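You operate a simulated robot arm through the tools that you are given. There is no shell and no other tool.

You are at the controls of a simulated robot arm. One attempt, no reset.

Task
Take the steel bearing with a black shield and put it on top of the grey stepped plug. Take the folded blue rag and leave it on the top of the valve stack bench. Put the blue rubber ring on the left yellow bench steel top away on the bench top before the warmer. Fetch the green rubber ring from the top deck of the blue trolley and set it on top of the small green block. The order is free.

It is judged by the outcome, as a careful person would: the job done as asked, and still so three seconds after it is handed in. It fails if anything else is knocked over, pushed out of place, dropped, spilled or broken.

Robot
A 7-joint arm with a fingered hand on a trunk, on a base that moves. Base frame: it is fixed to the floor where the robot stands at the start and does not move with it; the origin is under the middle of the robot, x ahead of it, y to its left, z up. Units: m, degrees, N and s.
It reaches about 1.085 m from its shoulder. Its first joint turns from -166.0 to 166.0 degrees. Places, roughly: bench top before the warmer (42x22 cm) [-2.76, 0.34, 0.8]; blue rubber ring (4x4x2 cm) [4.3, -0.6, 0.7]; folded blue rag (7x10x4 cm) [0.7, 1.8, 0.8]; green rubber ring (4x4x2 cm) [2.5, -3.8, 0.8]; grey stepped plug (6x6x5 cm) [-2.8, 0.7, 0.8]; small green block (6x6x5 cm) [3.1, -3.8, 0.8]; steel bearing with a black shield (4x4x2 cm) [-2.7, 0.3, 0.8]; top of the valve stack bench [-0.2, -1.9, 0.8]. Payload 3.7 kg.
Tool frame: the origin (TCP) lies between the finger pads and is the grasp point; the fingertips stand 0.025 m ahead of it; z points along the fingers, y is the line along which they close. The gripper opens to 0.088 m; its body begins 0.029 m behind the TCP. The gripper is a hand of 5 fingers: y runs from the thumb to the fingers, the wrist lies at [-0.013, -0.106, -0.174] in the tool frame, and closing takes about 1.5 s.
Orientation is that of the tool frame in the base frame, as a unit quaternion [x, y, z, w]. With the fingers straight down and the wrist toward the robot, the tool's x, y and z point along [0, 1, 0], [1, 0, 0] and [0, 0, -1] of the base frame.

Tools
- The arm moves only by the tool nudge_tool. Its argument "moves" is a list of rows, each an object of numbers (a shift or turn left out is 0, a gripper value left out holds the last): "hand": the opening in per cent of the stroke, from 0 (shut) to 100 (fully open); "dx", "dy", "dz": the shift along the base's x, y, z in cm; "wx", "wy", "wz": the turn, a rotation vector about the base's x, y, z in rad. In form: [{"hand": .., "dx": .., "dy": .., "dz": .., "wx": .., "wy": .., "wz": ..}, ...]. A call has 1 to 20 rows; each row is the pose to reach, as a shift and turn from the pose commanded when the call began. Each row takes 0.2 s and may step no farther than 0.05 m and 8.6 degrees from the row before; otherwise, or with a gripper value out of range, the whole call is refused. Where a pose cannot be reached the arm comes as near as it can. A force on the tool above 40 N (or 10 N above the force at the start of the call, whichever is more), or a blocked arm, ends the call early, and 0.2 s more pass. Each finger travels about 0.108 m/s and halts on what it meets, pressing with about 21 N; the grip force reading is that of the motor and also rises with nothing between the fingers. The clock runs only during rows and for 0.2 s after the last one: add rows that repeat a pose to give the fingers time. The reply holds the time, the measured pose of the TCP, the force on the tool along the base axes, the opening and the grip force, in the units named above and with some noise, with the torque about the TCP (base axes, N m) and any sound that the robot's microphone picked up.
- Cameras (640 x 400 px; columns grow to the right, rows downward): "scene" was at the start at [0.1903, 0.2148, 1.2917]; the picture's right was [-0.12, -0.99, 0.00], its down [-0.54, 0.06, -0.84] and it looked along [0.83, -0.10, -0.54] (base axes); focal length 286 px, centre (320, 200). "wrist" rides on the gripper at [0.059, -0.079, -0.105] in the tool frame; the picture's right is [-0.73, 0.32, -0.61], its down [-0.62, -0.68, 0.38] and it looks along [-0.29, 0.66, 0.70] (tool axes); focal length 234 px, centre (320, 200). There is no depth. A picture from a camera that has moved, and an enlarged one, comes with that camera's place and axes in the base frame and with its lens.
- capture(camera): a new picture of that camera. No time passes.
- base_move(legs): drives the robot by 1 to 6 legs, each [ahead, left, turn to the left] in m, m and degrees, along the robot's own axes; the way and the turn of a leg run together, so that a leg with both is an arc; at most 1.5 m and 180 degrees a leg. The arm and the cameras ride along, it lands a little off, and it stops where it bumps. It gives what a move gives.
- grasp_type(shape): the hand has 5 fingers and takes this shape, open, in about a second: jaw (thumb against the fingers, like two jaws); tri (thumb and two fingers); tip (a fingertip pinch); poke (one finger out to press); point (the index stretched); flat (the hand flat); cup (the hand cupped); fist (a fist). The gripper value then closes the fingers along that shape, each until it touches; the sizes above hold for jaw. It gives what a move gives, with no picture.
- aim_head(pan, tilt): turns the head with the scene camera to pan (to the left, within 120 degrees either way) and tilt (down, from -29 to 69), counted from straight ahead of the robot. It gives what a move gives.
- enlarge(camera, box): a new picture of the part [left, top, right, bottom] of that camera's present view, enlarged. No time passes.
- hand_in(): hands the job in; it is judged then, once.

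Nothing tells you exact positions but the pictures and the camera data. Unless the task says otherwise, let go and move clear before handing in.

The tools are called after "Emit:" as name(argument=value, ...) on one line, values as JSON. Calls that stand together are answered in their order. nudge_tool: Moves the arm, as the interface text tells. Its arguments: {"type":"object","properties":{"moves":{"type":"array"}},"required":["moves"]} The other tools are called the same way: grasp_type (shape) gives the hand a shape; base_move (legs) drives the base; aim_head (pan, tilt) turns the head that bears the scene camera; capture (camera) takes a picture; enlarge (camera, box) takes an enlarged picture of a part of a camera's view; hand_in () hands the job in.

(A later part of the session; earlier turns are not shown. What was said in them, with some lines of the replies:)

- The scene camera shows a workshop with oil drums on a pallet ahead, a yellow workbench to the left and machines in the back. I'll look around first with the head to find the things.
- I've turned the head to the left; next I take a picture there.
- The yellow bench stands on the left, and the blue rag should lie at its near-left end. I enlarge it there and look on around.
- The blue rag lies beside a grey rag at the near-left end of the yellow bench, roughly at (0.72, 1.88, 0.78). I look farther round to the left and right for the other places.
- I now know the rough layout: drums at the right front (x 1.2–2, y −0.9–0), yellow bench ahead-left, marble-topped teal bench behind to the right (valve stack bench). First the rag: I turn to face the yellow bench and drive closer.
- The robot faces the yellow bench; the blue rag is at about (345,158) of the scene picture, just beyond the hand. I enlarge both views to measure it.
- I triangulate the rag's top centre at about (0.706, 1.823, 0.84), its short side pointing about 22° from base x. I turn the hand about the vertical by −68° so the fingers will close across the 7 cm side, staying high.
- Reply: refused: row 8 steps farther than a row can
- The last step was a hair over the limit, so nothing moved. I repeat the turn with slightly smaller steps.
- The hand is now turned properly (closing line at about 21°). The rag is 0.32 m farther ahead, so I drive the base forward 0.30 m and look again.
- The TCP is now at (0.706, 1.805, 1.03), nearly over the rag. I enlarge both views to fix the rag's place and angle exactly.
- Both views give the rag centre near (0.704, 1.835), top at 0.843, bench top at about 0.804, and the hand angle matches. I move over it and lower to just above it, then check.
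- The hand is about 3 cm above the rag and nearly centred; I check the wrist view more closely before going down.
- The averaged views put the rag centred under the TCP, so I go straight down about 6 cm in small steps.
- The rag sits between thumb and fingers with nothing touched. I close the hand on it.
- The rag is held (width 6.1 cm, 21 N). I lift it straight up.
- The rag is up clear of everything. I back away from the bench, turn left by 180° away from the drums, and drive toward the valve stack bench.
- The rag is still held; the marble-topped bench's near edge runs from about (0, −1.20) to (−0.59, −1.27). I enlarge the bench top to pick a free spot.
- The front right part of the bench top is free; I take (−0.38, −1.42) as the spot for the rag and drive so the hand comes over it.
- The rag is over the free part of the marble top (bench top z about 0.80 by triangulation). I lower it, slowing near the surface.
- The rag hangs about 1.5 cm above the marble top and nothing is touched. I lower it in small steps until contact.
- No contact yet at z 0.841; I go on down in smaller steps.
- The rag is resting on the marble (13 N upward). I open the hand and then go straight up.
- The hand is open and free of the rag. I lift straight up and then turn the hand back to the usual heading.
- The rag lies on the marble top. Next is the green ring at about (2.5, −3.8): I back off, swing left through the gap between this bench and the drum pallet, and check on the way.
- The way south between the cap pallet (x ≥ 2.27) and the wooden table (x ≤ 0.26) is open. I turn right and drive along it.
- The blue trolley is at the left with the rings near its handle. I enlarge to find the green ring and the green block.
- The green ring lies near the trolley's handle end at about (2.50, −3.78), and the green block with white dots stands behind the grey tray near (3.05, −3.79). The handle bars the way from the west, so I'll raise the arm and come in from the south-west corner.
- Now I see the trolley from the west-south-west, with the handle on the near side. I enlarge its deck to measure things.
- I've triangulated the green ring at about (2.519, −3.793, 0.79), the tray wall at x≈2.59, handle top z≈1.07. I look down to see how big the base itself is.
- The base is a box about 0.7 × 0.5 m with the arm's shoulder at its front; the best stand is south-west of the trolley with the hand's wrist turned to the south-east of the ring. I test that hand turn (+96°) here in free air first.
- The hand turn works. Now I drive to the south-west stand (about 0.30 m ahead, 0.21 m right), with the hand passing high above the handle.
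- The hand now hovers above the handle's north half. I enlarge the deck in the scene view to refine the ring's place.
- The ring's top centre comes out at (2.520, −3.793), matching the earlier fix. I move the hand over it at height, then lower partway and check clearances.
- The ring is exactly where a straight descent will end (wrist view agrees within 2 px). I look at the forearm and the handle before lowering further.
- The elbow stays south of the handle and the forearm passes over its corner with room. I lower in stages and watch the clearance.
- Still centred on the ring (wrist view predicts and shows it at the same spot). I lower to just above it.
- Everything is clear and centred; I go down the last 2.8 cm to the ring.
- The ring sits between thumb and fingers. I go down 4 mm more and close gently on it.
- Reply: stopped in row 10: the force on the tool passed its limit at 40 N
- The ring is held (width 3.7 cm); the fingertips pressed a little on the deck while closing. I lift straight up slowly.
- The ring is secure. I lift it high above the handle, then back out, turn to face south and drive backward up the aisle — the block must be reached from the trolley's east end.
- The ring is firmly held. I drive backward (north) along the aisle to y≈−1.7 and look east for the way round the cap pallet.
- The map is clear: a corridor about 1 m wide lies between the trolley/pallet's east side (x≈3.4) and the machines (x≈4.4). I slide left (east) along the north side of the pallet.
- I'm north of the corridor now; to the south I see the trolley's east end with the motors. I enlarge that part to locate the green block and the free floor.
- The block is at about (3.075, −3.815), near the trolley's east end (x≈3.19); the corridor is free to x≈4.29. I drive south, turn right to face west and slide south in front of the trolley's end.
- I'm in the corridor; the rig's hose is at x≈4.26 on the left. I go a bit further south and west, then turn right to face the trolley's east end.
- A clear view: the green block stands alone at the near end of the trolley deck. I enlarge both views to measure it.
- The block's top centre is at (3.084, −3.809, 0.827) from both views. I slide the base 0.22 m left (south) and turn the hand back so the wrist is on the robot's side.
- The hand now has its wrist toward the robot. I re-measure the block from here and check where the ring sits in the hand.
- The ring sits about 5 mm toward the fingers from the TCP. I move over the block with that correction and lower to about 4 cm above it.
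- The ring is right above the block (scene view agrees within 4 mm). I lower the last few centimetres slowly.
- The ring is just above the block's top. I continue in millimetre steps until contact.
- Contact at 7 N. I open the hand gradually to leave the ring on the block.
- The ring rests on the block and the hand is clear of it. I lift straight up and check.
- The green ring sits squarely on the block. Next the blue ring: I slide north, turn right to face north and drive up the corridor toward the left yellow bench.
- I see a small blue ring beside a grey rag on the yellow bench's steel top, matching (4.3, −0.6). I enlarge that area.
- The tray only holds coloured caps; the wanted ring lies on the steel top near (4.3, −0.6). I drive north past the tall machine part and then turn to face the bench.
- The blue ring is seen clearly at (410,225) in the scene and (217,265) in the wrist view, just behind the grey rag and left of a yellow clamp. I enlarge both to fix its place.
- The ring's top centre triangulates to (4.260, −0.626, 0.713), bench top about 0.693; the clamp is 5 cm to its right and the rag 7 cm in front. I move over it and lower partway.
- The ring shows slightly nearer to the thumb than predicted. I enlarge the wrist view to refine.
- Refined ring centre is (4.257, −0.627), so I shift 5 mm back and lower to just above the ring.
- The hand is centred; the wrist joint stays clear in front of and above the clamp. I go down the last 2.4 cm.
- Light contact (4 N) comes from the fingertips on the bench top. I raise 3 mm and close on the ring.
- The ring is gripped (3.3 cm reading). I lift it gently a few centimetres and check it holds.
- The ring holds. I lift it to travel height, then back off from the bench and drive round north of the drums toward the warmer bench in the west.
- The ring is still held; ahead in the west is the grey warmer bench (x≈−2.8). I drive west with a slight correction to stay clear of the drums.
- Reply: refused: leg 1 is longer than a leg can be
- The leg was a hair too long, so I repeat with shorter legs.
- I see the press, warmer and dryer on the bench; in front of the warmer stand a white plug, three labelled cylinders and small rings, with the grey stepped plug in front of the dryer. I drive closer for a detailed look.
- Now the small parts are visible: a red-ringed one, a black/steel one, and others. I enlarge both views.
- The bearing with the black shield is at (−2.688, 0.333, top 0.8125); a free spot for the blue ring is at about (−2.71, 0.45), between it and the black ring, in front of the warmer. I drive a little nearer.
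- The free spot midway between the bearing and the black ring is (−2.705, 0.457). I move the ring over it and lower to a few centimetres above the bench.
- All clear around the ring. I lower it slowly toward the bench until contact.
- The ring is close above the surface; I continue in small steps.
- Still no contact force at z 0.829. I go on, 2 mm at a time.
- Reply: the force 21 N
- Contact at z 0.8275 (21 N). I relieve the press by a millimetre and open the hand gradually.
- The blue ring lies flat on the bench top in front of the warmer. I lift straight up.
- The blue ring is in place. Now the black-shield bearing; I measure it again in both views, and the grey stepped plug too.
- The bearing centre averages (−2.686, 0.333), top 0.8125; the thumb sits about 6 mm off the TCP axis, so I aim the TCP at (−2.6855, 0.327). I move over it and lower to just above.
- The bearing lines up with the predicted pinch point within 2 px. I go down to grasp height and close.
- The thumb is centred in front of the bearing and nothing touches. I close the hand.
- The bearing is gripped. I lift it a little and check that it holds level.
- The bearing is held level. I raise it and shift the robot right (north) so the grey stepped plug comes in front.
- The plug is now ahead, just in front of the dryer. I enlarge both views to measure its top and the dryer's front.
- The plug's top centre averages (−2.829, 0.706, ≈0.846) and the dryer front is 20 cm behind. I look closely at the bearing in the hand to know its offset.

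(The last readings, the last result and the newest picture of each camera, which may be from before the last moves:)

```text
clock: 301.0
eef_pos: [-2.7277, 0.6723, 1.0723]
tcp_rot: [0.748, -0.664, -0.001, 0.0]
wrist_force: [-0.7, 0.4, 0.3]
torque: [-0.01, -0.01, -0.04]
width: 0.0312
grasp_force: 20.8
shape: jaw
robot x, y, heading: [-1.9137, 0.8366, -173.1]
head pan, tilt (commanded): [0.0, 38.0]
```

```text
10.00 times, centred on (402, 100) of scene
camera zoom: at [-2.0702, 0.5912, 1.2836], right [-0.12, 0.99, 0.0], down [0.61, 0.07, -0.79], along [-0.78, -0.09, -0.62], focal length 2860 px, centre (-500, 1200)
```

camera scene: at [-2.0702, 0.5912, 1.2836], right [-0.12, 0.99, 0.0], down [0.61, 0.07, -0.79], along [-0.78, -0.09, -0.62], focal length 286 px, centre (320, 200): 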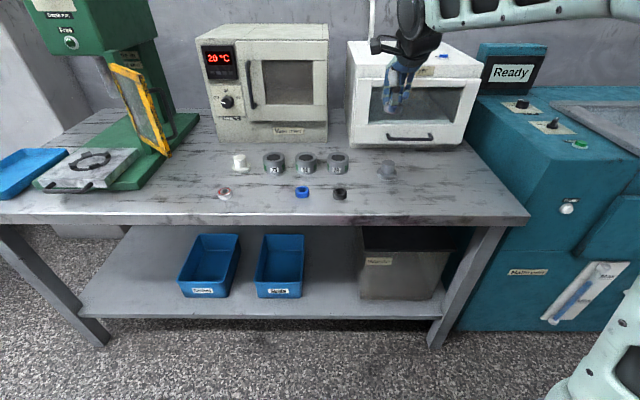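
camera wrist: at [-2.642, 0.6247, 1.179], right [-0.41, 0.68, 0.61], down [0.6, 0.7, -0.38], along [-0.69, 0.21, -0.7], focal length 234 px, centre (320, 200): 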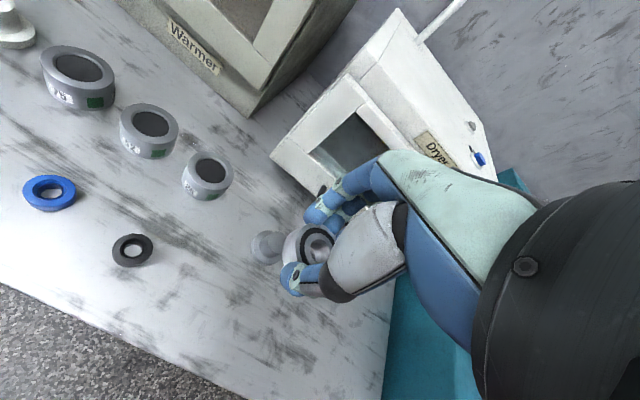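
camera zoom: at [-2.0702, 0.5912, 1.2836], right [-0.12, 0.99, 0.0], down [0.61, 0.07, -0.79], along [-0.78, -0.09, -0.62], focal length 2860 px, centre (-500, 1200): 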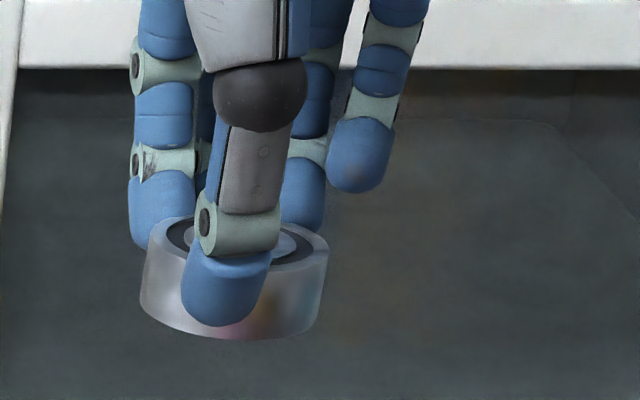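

The bearing sits about (−6, +9) mm from the TCP; relative to the plug I need to go −9.5 cm in x and +2.4 cm in y. I move there and lower to about 2 cm above the plug, then check.

Emit:
nudge_tool(moves=[{"hand": 0, "dx": -3.2, "dy": 0.8}, {"dx": -6.4, "dy": 1.6}, {"dx": -9.5, "dy": 2.4}, {"dx": -9.5, "dy": 2.4, "dz": -3}, {"dx": -9.5, "dy": 2.4, "dz": -6}, {"dx": -9.5, "dy": 2.4, "dz": -9}, {"dx": -9.5, "dy": 2.4, "dz": -12}, {"dx": -9.5, "dy": 2.4, "dz": -14.5}, {"dx": -9.5, "dy": 2.4, "dz": -16}, {"dx": -9.5, "dy": 2.4, "dz": -16}])

Emit:
enlarge(camera="scene", box=[340, 130, 440, 192])

Emit:
capture(camera="wrist")

Emit:
enlarge(camera="wrist", box=[240, 200, 368, 280])

```text
clock: 303.2
eef_pos: [-2.8249, 0.6978, 0.912]
tcp_rot: [0.748, -0.664, -0.001, 0.0]
wrist_force: [-0.3, 0.0, -1.4]
torque: [0.0, 0.02, -0.01]
width: 0.0312
grasp_force: 21.3
shape: jaw
robot x, y, heading: [-1.912, 0.8347, -172.9]
head pan, tilt (commanded): [0.0, 38.0]
```

```text
6.40 times, centred on (390, 161) of scene
camera zoom: at [-2.0702, 0.5912, 1.2836], right [-0.12, 0.99, 0.0], down [0.61, 0.07, -0.79], along [-0.78, -0.09, -0.62], focal length 1830 px, centre (-128, 450)
```

zoom: 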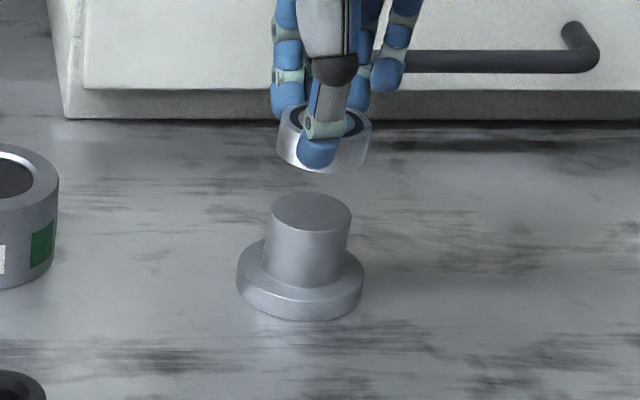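

```text
taken
camera wrist: at [-2.7385, 0.6495, 1.0182], right [-0.41, 0.68, 0.61], down [0.6, 0.7, -0.38], along [-0.69, 0.21, -0.7], focal length 234 px, centre (320, 200)
```

wrist: 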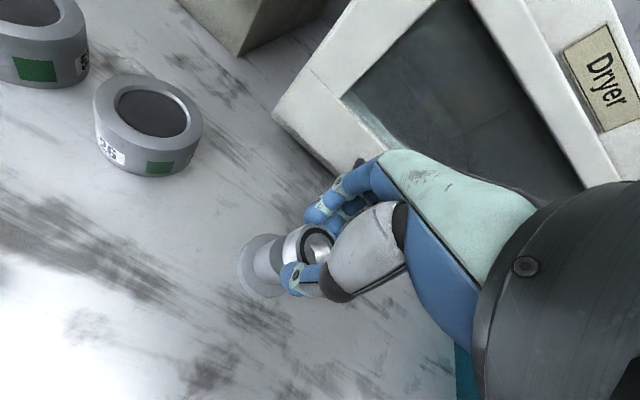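

```text
5.00 times, centred on (304, 240) of wrist
camera zoom: at [-2.7385, 0.6495, 1.0182], right [-0.41, 0.68, 0.61], down [0.6, 0.7, -0.38], along [-0.69, 0.21, -0.7], focal length 1171 px, centre (400, 0)
```

zoom: 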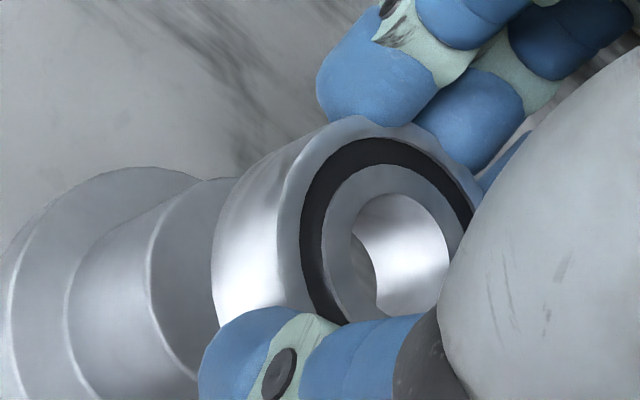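

The views disagree by a few millimetres because the height in the hand is uncertain, so I lower to just above the plug's top where the comparison is direct.

Emit:
nudge_tool(moves=[{"hand": 0, "dz": -0.6}, {"dz": -1.2}, {"dz": -1.8}, {"dz": -1.8}])

Emit:
enlarge(camera="scene", box=[355, 140, 435, 190])

Emit:
enlarge(camera="wrist", box=[240, 200, 368, 280])

```text
clock: 304.2
eef_pos: [-2.8233, 0.697, 0.8955]
tcp_rot: [0.748, -0.664, -0.001, 0.0]
wrist_force: [-0.6, -0.5, -1.5]
torque: [-0.02, 0.04, 0.01]
width: 0.0308
grasp_force: 21.4
shape: jaw
robot x, y, heading: [-1.915, 0.8348, -173.4]
head pan, tilt (commanded): [0.0, 38.0]
```

```text
8.00 times, centred on (395, 165) of scene
camera zoom: at [-2.0702, 0.5912, 1.2836], right [-0.12, 0.99, 0.0], down [0.61, 0.07, -0.79], along [-0.78, -0.09, -0.62], focal length 2288 px, centre (-280, 480)
```

zoom: 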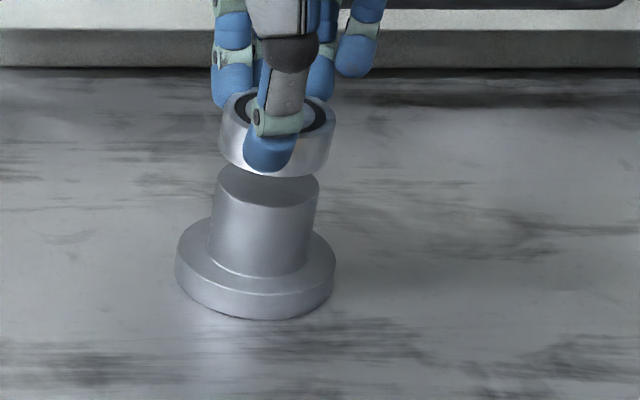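

```text
5.00 times, centred on (304, 240) of wrist
camera zoom: at [-2.7376, 0.6492, 1.0012], right [-0.41, 0.68, 0.61], down [0.6, 0.7, -0.38], along [-0.69, 0.21, -0.7], focal length 1171 px, centre (400, 0)
```

zoom: 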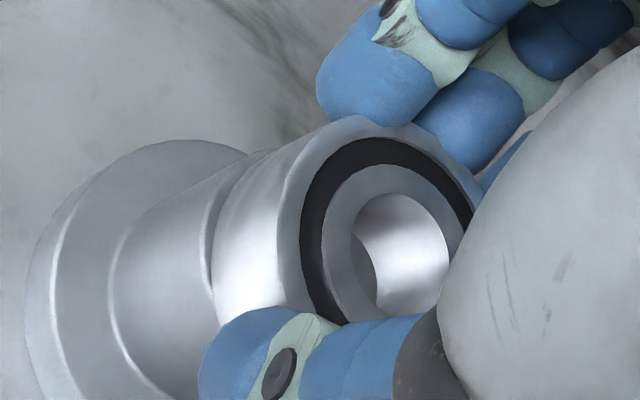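

The side-to-side alignment is good; the depth is uncertain until contact. I lower in 2–3 mm steps to just touch, then compare again.

Emit:
nudge_tool(moves=[{"hand": 0, "dz": -0.25}, {"dz": -0.5}, {"dz": -0.5}])

Emit:
enlarge(camera="scene", box=[355, 140, 435, 190])

```text
clock: 305.0
eef_pos: [-2.8244, 0.6963, 0.8916]
tcp_rot: [0.748, -0.664, -0.001, 0.0]
wrist_force: [0.9, 0.1, -0.4]
torque: [0.01, -0.01, 0.01]
width: 0.0308
grasp_force: 21.3
shape: jaw
robot x, y, heading: [-1.9107, 0.8389, -173.3]
head pan, tilt (commanded): [0.0, 38.0]
```

```text
8.00 times, centred on (395, 165) of scene
camera zoom: at [-2.0702, 0.5912, 1.2836], right [-0.12, 0.99, 0.0], down [0.61, 0.07, -0.79], along [-0.78, -0.09, -0.62], focal length 2288 px, centre (-280, 480)
```

zoom: 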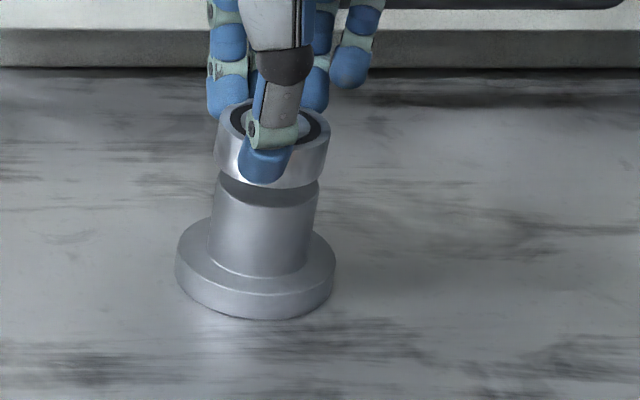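

No contact yet. I go down further in 2 mm steps.

Emit:
nudge_tool(moves=[{"hand": 0, "dz": -0.2}, {"dz": -0.4}, {"dz": -0.4}])

Emit:
enlarge(camera="scene", box=[355, 140, 435, 190])

```text
clock: 305.8
eef_pos: [-2.8235, 0.6972, 0.8863]
tcp_rot: [0.748, -0.664, 0.0, -0.001]
wrist_force: [-0.8, 0.3, -1.0]
torque: [-0.02, -0.02, 0.0]
width: 0.0308
grasp_force: 21.1
shape: jaw
robot x, y, heading: [-1.913, 0.8371, -173.2]
head pan, tilt (commanded): [0.0, 38.0]
```

```text
8.00 times, centred on (395, 165) of scene
camera zoom: at [-2.0702, 0.5912, 1.2836], right [-0.12, 0.99, 0.0], down [0.61, 0.07, -0.79], along [-0.78, -0.09, -0.62], focal length 2288 px, centre (-280, 480)
```

zoom: 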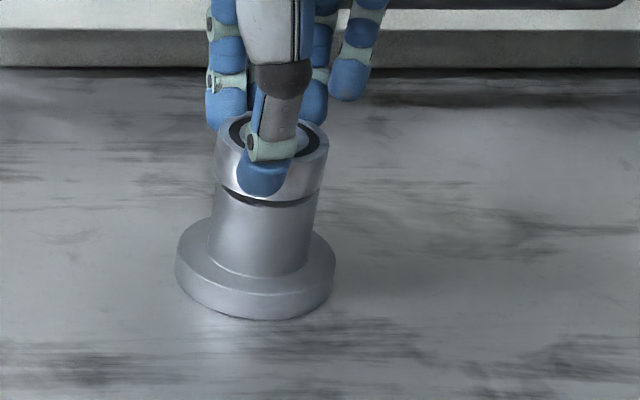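

Nearly touching and well aligned. I go another couple of millimetres.

Emit:
nudge_tool(moves=[{"hand": 0, "dz": -0.15}, {"dz": -0.3}, {"dz": -0.3}])

Emit:
enlarge(camera="scene", box=[355, 140, 435, 190])

```text
clock: 306.6
eef_pos: [-2.8252, 0.6972, 0.8824]
tcp_rot: [0.748, -0.664, 0.0, -0.001]
wrist_force: [-0.6, 0.2, -0.8]
torque: [-0.04, 0.05, 0.0]
width: 0.031
grasp_force: 20.9
shape: jaw
robot x, y, heading: [-1.9128, 0.8314, -173.1]
head pan, tilt (commanded): [0.0, 38.0]
```

```text
8.00 times, centred on (395, 165) of scene
camera zoom: at [-2.0702, 0.5912, 1.2836], right [-0.12, 0.99, 0.0], down [0.61, 0.07, -0.79], along [-0.78, -0.09, -0.62], focal length 2288 px, centre (-280, 480)
```

zoom: 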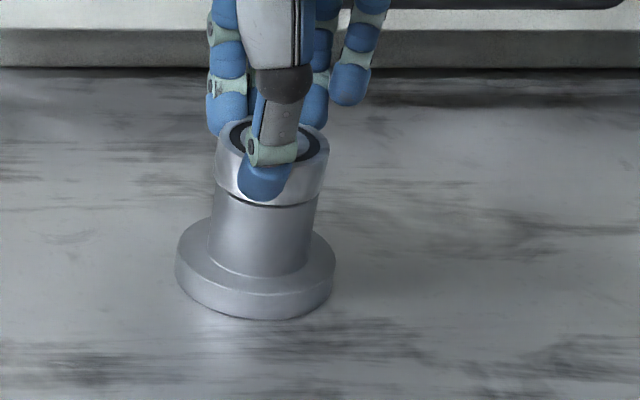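

The bearing now sits visually centred over the plug. I lower until I feel contact.

Emit:
nudge_tool(moves=[{"hand": 0, "dz": -0.1}, {"dz": -0.2}, {"dz": -0.2}])

```text
clock: 307.4
eef_pos: [-2.8229, 0.6983, 0.8813]
tcp_rot: [0.748, -0.664, -0.001, -0.001]
wrist_force: [0.2, 0.5, -1.1]
torque: [0.01, 0.02, 0.02]
width: 0.0309
grasp_force: 21.4
shape: jaw
robot x, y, heading: [-1.911, 0.8364, -173.3]
head pan, tilt (commanded): [0.0, 38.0]
```

Emit:
nudge_tool(moves=[{"hand": 0, "dz": -0.1}, {"dz": -0.2}, {"dz": -0.2}])

Emit:
enlarge(camera="scene", box=[355, 140, 435, 190])

Emit:
enlarge(camera="wrist", box=[240, 200, 368, 280])

```text
clock: 308.2
eef_pos: [-2.8232, 0.6973, 0.8797]
tcp_rot: [0.748, -0.664, 0.0, 0.0]
wrist_force: [-0.9, 0.3, -1.5]
torque: [0.01, 0.01, 0.04]
width: 0.031
grasp_force: 20.9
shape: jaw
robot x, y, heading: [-1.9132, 0.836, -173.0]
head pan, tilt (commanded): [0.0, 38.0]
```

```text
8.00 times, centred on (395, 165) of scene
camera zoom: at [-2.0702, 0.5912, 1.2836], right [-0.12, 0.99, 0.0], down [0.61, 0.07, -0.79], along [-0.78, -0.09, -0.62], focal length 2288 px, centre (-280, 480)
```

zoom: 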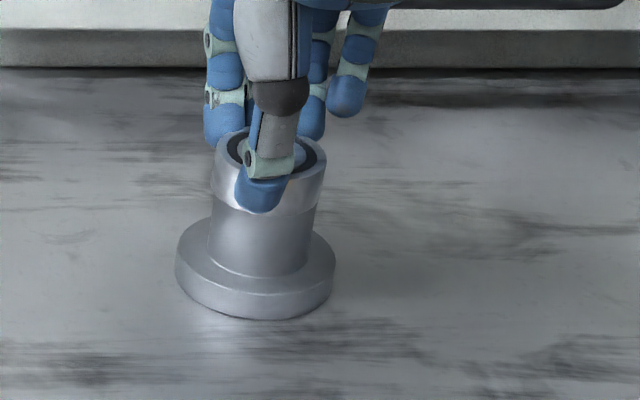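

```text
5.00 times, centred on (304, 240) of wrist
camera zoom: at [-2.7367, 0.6484, 0.9851], right [-0.41, 0.68, 0.61], down [0.6, 0.7, -0.38], along [-0.69, 0.21, -0.7], focal length 1171 px, centre (400, 0)
```

zoom: 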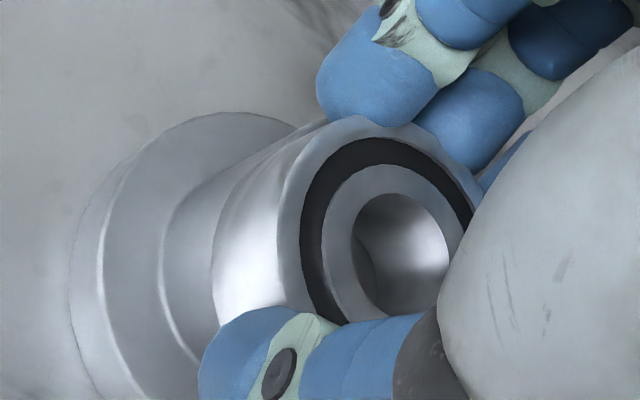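

Still no contact force. I continue down 2 mm at a time.

Emit:
nudge_tool(moves=[{"hand": 0, "dz": -0.1}, {"dz": -0.2}, {"dz": -0.2}])

Emit:
enlarge(camera="scene", box=[355, 140, 435, 190])

```text
clock: 309.0
eef_pos: [-2.8244, 0.6967, 0.8761]
tcp_rot: [0.748, -0.663, -0.002, 0.0]
wrist_force: [-0.1, -0.4, -0.9]
torque: [0.01, 0.01, -0.02]
width: 0.031
grasp_force: 21.2
shape: jaw
robot x, y, heading: [-1.9121, 0.8366, -173.4]
head pan, tilt (commanded): [0.0, 38.0]
```

```text
8.00 times, centred on (395, 165) of scene
camera zoom: at [-2.0702, 0.5912, 1.2836], right [-0.12, 0.99, 0.0], down [0.61, 0.07, -0.79], along [-0.78, -0.09, -0.62], focal length 2288 px, centre (-280, 480)
```

zoom: 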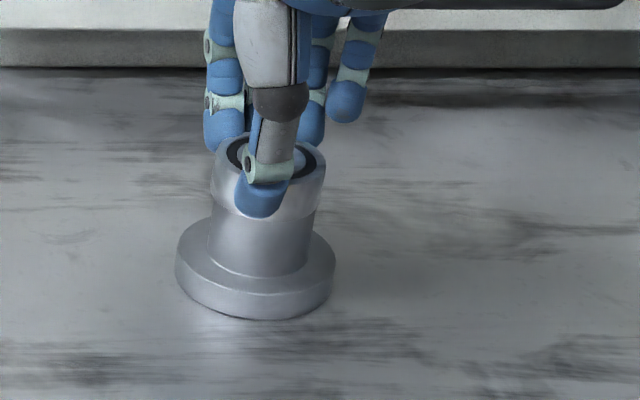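

Still free. I keep going down in 1–2 mm steps, watching the force.

Emit:
nudge_tool(moves=[{"hand": 0, "dz": -0.1}, {"dz": -0.2}, {"dz": -0.2}])

Emit:
enlarge(camera="wrist", box=[220, 180, 348, 260])

```text
clock: 309.8
eef_pos: [-2.8231, 0.6968, 0.8761]
tcp_rot: [0.747, -0.664, -0.001, 0.0]
wrist_force: [1.2, 0.1, -0.4]
torque: [-0.01, -0.04, 0.01]
width: 0.0307
grasp_force: 20.7
shape: jaw
robot x, y, heading: [-1.9153, 0.8387, -172.8]
head pan, tilt (commanded): [0.0, 38.0]
```

```text
5.00 times, centred on (284, 220) of wrist
camera zoom: at [-2.7366, 0.6483, 0.9815], right [-0.41, 0.68, 0.61], down [0.6, 0.7, -0.38], along [-0.69, 0.21, -0.7], focal length 1171 px, centre (500, 100)
```

zoom: 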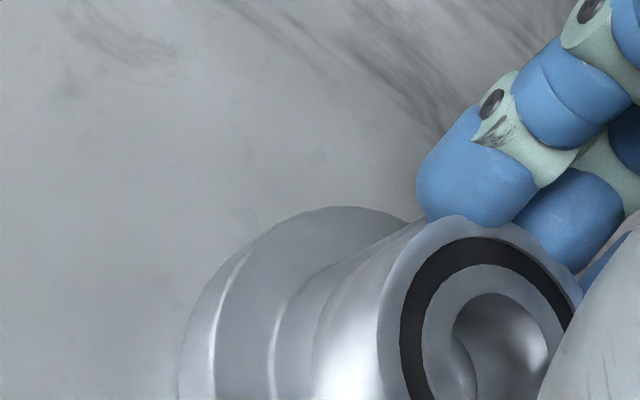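

Both views now agree the bearing is about 4.5 mm too near the robot. I raise slightly, shift 4.5 mm away from the robot, and lower again.

Emit:
nudge_tool(moves=[{"hand": 0, "dz": 0.4}, {"dz": 0.4, "dx": -0.45, "dy": 0}, {"dz": 0.2, "dx": -0.45}, {"dz": 0, "dx": -0.45}, {"dz": 0, "dx": -0.45}])

Emit:
enlarge(camera="scene", box=[355, 140, 435, 190])

Emit:
enlarge(camera="wrist", box=[220, 180, 348, 260])

```text
clock: 311.0
eef_pos: [-2.8263, 0.6977, 0.8764]
tcp_rot: [0.748, -0.664, -0.001, -0.001]
wrist_force: [-0.2, 0.7, -0.8]
torque: [0.01, 0.01, 0.01]
width: 0.0309
grasp_force: 21.2
shape: jaw
robot x, y, heading: [-1.9148, 0.8387, -173.4]
head pan, tilt (commanded): [0.0, 38.0]
```

```text
8.00 times, centred on (395, 165) of scene
camera zoom: at [-2.0702, 0.5912, 1.2836], right [-0.12, 0.99, 0.0], down [0.61, 0.07, -0.79], along [-0.78, -0.09, -0.62], focal length 2288 px, centre (-280, 480)
```

zoom: 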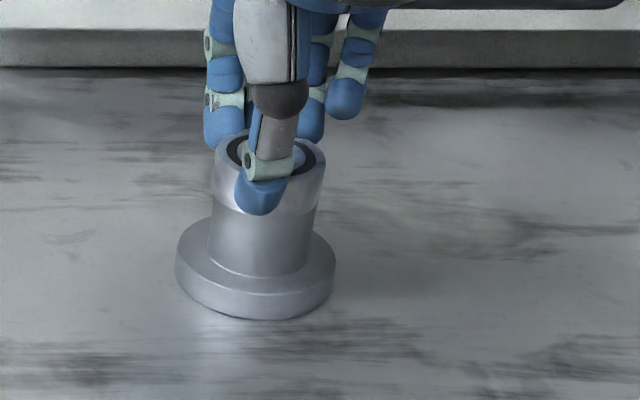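

```text
5.00 times, centred on (284, 220) of wrist
camera zoom: at [-2.7409, 0.649, 0.9818], right [-0.41, 0.68, 0.61], down [0.6, 0.7, -0.38], along [-0.69, 0.21, -0.7], focal length 1171 px, centre (500, 100)
```

zoom: 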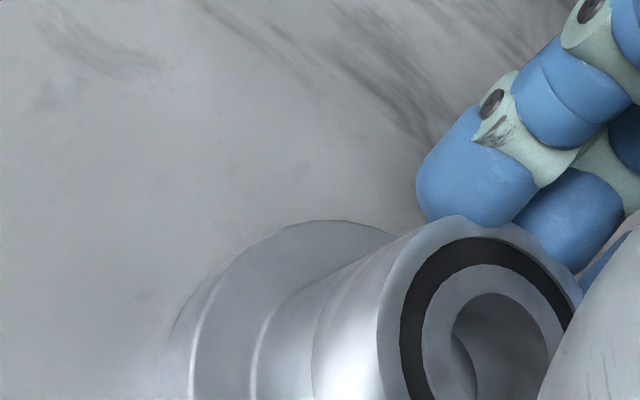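

Better aligned now. I continue down gently to contact.

Emit:
nudge_tool(moves=[{"hand": 0, "dz": -0.1}, {"dz": -0.2}, {"dz": -0.2}])

Emit:
enlarge(camera="scene", box=[355, 140, 435, 190])

```text
clock: 311.8
eef_pos: [-2.8276, 0.6974, 0.8755]
tcp_rot: [0.748, -0.664, -0.002, 0.0]
wrist_force: [0.2, 0.4, 2.6]
torque: [0.07, 0.06, -0.03]
width: 0.0311
grasp_force: 20.5
shape: jaw
robot x, y, heading: [-1.9163, 0.8377, -173.2]
head pan, tilt (commanded): [0.0, 38.0]
```

```text
8.00 times, centred on (395, 165) of scene
camera zoom: at [-2.0701, 0.5913, 1.2836], right [-0.12, 0.99, 0.0], down [0.61, 0.07, -0.79], along [-0.78, -0.09, -0.62], focal length 2288 px, centre (-280, 480)
```

zoom: 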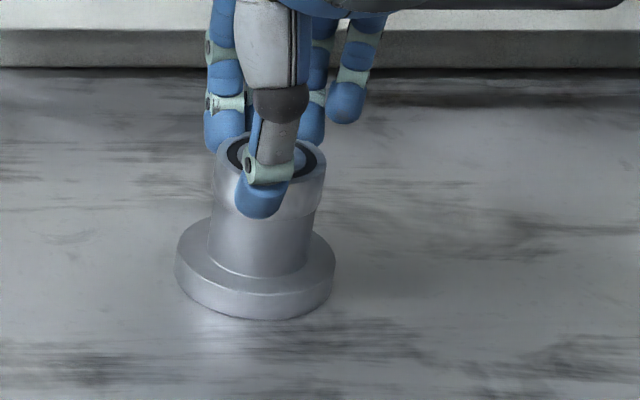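

Contact is felt (2.6 N). I make one last 2 mm centring shift, then set it down with a slightly firmer touch.

Emit:
nudge_tool(moves=[{"hand": 0, "dz": 0.3}, {"dz": 0.3, "dx": -0.2, "dy": 0.05}, {"dz": 0.1, "dx": -0.2, "dy": 0.05}, {"dz": -0.1, "dx": -0.2, "dy": 0.05}, {"dz": -0.15, "dx": -0.2, "dy": 0.05}, {"dz": -0.15, "dx": -0.2, "dy": 0.05}])

Emit:
enlarge(camera="scene", box=[355, 140, 435, 190])

Emit:
enlarge(camera="wrist", box=[220, 180, 348, 260])

```text
clock: 313.2
eef_pos: [-2.8305, 0.6978, 0.873]
tcp_rot: [0.748, -0.664, -0.002, 0.001]
wrist_force: [-2.8, -0.1, 17.3]
torque: [0.1, 0.15, 0.01]
width: 0.0314
grasp_force: 20.9
shape: jaw
robot x, y, heading: [-1.9176, 0.8338, -173.2]
head pan, tilt (commanded): [0.0, 38.0]
```

```text
8.00 times, centred on (395, 165) of scene
camera zoom: at [-2.0697, 0.5914, 1.2837], right [-0.12, 0.99, 0.0], down [0.61, 0.07, -0.79], along [-0.78, -0.09, -0.62], focal length 2288 px, centre (-280, 480)
```

zoom: 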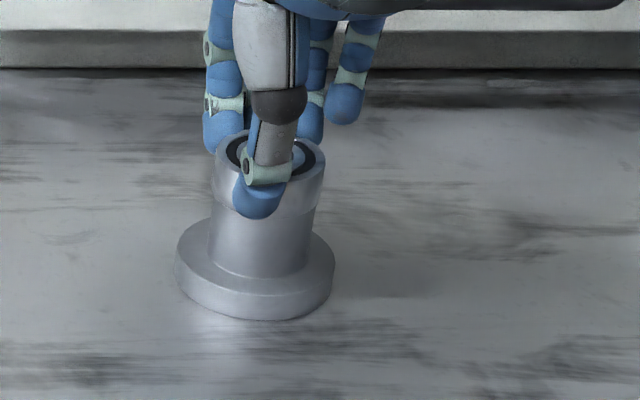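

```text
5.00 times, centred on (284, 220) of wrist
camera zoom: at [-2.7425, 0.6495, 0.9786], right [-0.4, 0.68, 0.61], down [0.6, 0.7, -0.38], along [-0.69, 0.21, -0.69], focal length 1171 px, centre (500, 100)
```

zoom: 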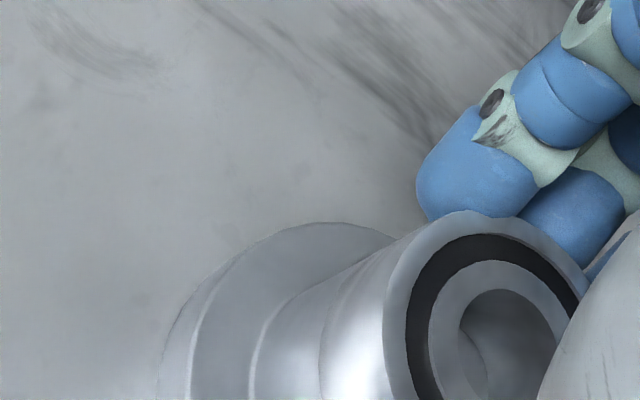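

The contact force (17 N) is centred under the bearing, so it is well placed on the plug. I relieve the press slightly and open the hand slowly.

Emit:
nudge_tool(moves=[{"hand": 0, "dz": 0.12}, {"hand": 32, "dz": 0.12}, {"hand": 36, "dz": 0.12}, {"hand": 40, "dz": 0.12}, {"hand": 45, "dz": 0.12}, {"hand": 50, "dz": 0.12}, {"hand": 56, "dz": 0.12}, {"hand": 62, "dz": 0.12}, {"hand": 70, "dz": 0.12}, {"hand": 80, "dz": 0.12}, {"hand": 80, "dz": 0.12}])

Emit:
enlarge(camera="scene", box=[355, 140, 435, 190])

Emit:
enlarge(camera="wrist", box=[220, 180, 348, 260])

```text
clock: 315.6
eef_pos: [-2.8288, 0.6972, 0.8719]
tcp_rot: [0.748, -0.664, 0.0, -0.001]
wrist_force: [0.5, -0.8, -0.1]
torque: [0.03, 0.02, -0.02]
width: 0.0704
grasp_force: 0.0
shape: jaw
robot x, y, heading: [-1.916, 0.8363, -173.2]
head pan, tilt (commanded): [0.0, 38.0]
```

```text
8.00 times, centred on (395, 165) of scene
camera zoom: at [-2.0702, 0.5912, 1.2836], right [-0.12, 0.99, 0.0], down [0.61, 0.07, -0.79], along [-0.78, -0.09, -0.62], focal length 2288 px, centre (-280, 480)
```

zoom: 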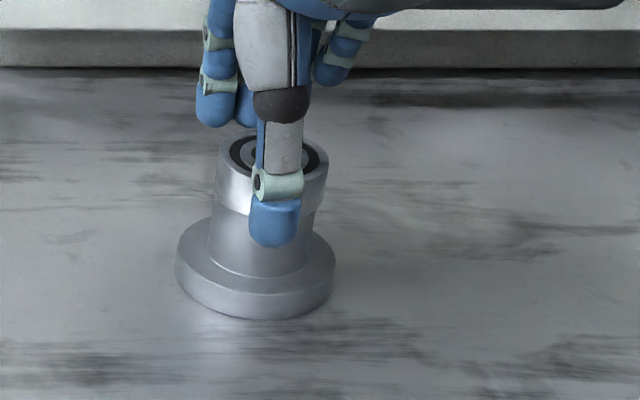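

```text
5.00 times, centred on (284, 220) of wrist
camera zoom: at [-2.7431, 0.6494, 0.9784], right [-0.41, 0.68, 0.61], down [0.6, 0.7, -0.38], along [-0.69, 0.21, -0.7], focal length 1171 px, centre (500, 100)
```

zoom: 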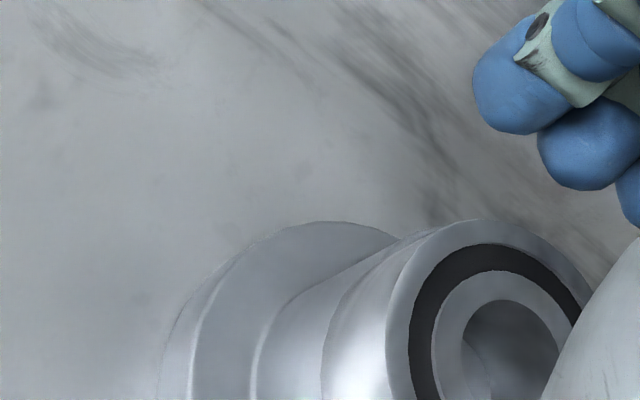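

The hand is open and the bearing stays on the plug. I lift straight up and check it.

Emit:
nudge_tool(moves=[{"hand": 80, "dz": 0.7}, {"dz": 1.5}, {"dz": 3}, {"dz": 5}, {"dz": 8}, {"dz": 12}, {"dz": 16}, {"dz": 20}, {"dz": 24}, {"dz": 24}])

Emit:
enlarge(camera="scene", box=[355, 140, 435, 190])

Emit:
capture(camera="scene")

Emit:
capture(camera="wrist")

```text
clock: 317.8
eef_pos: [-2.8304, 0.6957, 1.1141]
tcp_rot: [0.748, -0.664, -0.001, -0.001]
wrist_force: [0.4, -0.1, -0.5]
torque: [0.01, 0.02, 0.02]
width: 0.07
grasp_force: 0.0
shape: jaw
robot x, y, heading: [-1.913, 0.8373, -173.0]
head pan, tilt (commanded): [0.0, 38.0]
```

```text
8.00 times, centred on (395, 165) of scene
camera zoom: at [-2.0702, 0.5912, 1.2836], right [-0.12, 0.99, 0.0], down [0.61, 0.07, -0.79], along [-0.78, -0.09, -0.62], focal length 2288 px, centre (-280, 480)
```

zoom: 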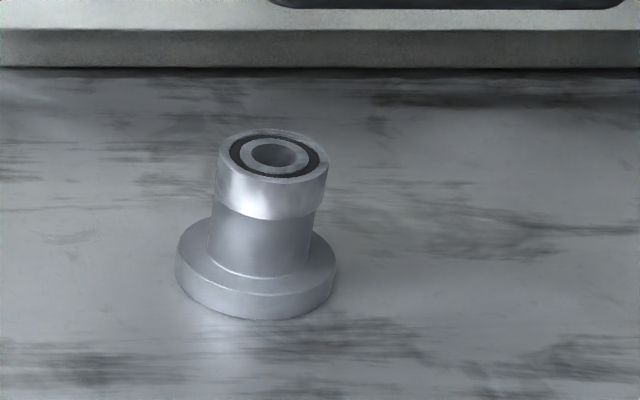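

```text
taken
camera scene: at [-2.0702, 0.5912, 1.2836], right [-0.12, 0.99, 0.0], down [0.61, 0.07, -0.79], along [-0.78, -0.09, -0.62], focal length 286 px, centre (320, 200)
```

scene: 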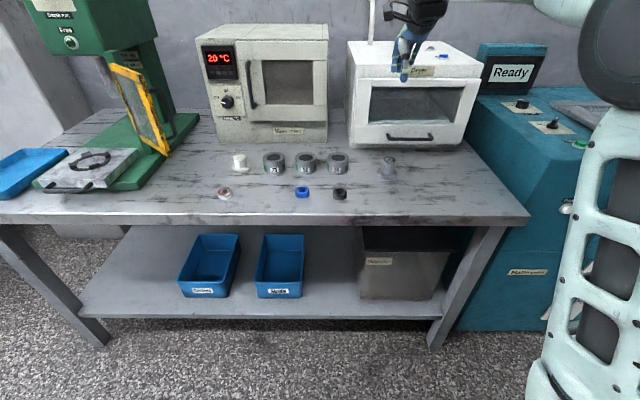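

```text
taken
camera wrist: at [-2.7434, 0.6475, 1.2196], right [-0.41, 0.68, 0.61], down [0.6, 0.7, -0.38], along [-0.69, 0.21, -0.7], focal length 234 px, centre (320, 200)
```

wrist: 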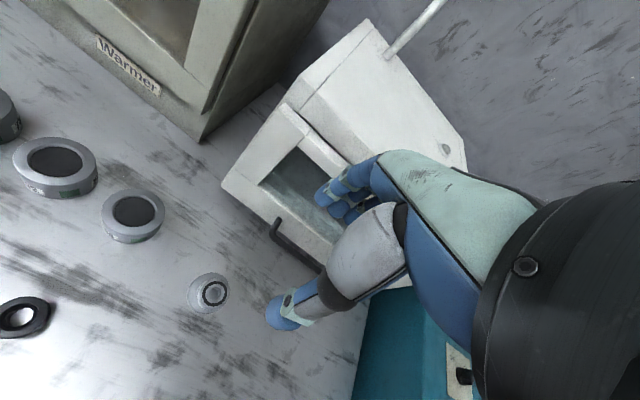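

All four jobs are done: the bearing sits centred on the plug and the blue ring lies before the warmer. I back the robot away from the bench so the arm is well clear, then take a last look.

Emit:
base_move(legs=[[-0.4, 0, 0]])

Emit:
enlarge(camera="scene", box=[200, 100, 440, 250])

```text
clock: 320.3
eef_pos: [-2.4381, 0.7403, 1.1124]
tcp_rot: [0.749, -0.663, -0.001, -0.001]
wrist_force: [0.6, 0.2, 0.0]
torque: [-0.03, 0.01, 0.03]
width: 0.0703
grasp_force: 0.0
shape: jaw
robot x, y, heading: [-1.5261, 0.8856, -173.1]
head pan, tilt (commanded): [0.0, 38.0]
```

```text
2.67 times, centred on (320, 175) of scene
camera zoom: at [-1.6783, 0.6379, 1.2836], right [-0.12, 0.99, 0.0], down [0.61, 0.07, -0.79], along [-0.78, -0.1, -0.62], focal length 763 px, centre (320, 267)
```

zoom: 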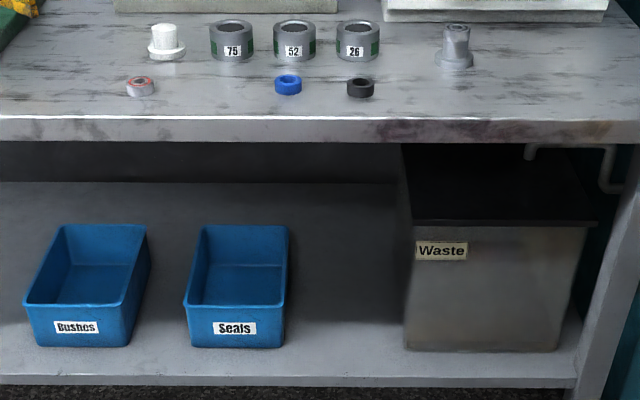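

The bench is in order. From here I can also glance back at the valve stack bench to confirm the rag before handing in.

Emit:
aim_head(pan=112, tilt=15)

Emit:
capture(camera="scene")

Emit:
enlarge(camera="scene", box=[240, 130, 400, 230])

```text
clock: 322.2
eef_pos: [-2.4378, 0.7402, 1.1133]
tcp_rot: [0.749, -0.663, 0.0, -0.001]
wrist_force: [-0.1, 0.6, -0.5]
torque: [-0.02, 0.01, -0.02]
width: 0.0701
grasp_force: 0.0
shape: jaw
robot x, y, heading: [-1.5217, 0.8812, -173.0]
head pan, tilt (commanded): [112.0, 15.0]
```

```text
taken
camera scene: at [-1.5475, 0.5666, 1.3202], right [-0.88, -0.48, 0.0], down [-0.13, 0.23, -0.97], along [0.47, -0.85, -0.26], focal length 286 px, centre (320, 200)
```

scene: 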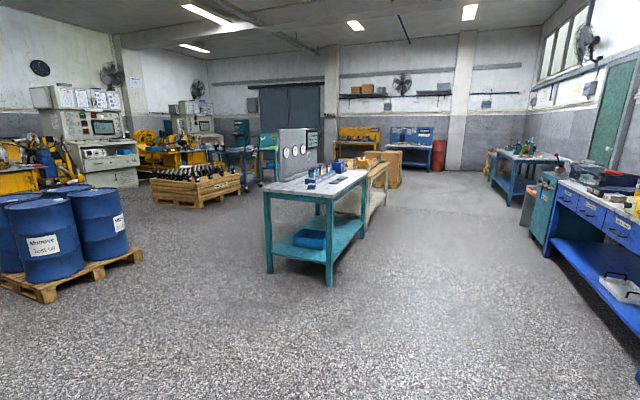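

```text
4.00 times, centred on (320, 180) of scene
camera zoom: at [-1.5475, 0.5666, 1.3202], right [-0.88, -0.48, 0.0], down [-0.13, 0.23, -0.97], along [0.47, -0.85, -0.26], focal length 1144 px, centre (320, 280)
```

zoom: 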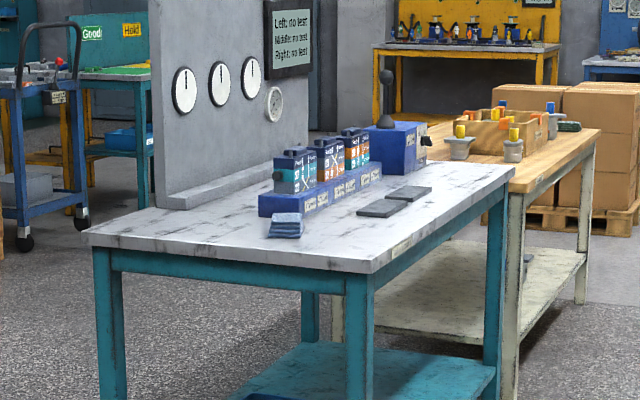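

The blue rag lies on the valve stack bench, and the green ring, blue ring and bearing are all where they should be with nothing disturbed. The hand is empty and clear, so I hand the job in.

Emit:
hand_in()

```text
The job is handed in.
```

All four items are where you asked, and the job is handed in. I saw nothing else knocked over or moved along the way.

- **Bearing:** the steel bearing with the black shield sits on top of the grey stepped plug, roughly centred.
- **Rag:** the folded blue rag lies on the free front part of the valve stack bench. I checked it again from across the room just before handing in.
- **Blue ring:** it lies flat on the bench top before the warmer, between the spot the bearing came from and the black ring.
- **Green ring:** it rests on the small green block on the trolley, within a few millimetres of centre. I checked this right after placing it but did not go back for a second look.

The hand is empty and backed clear of the warmer bench.
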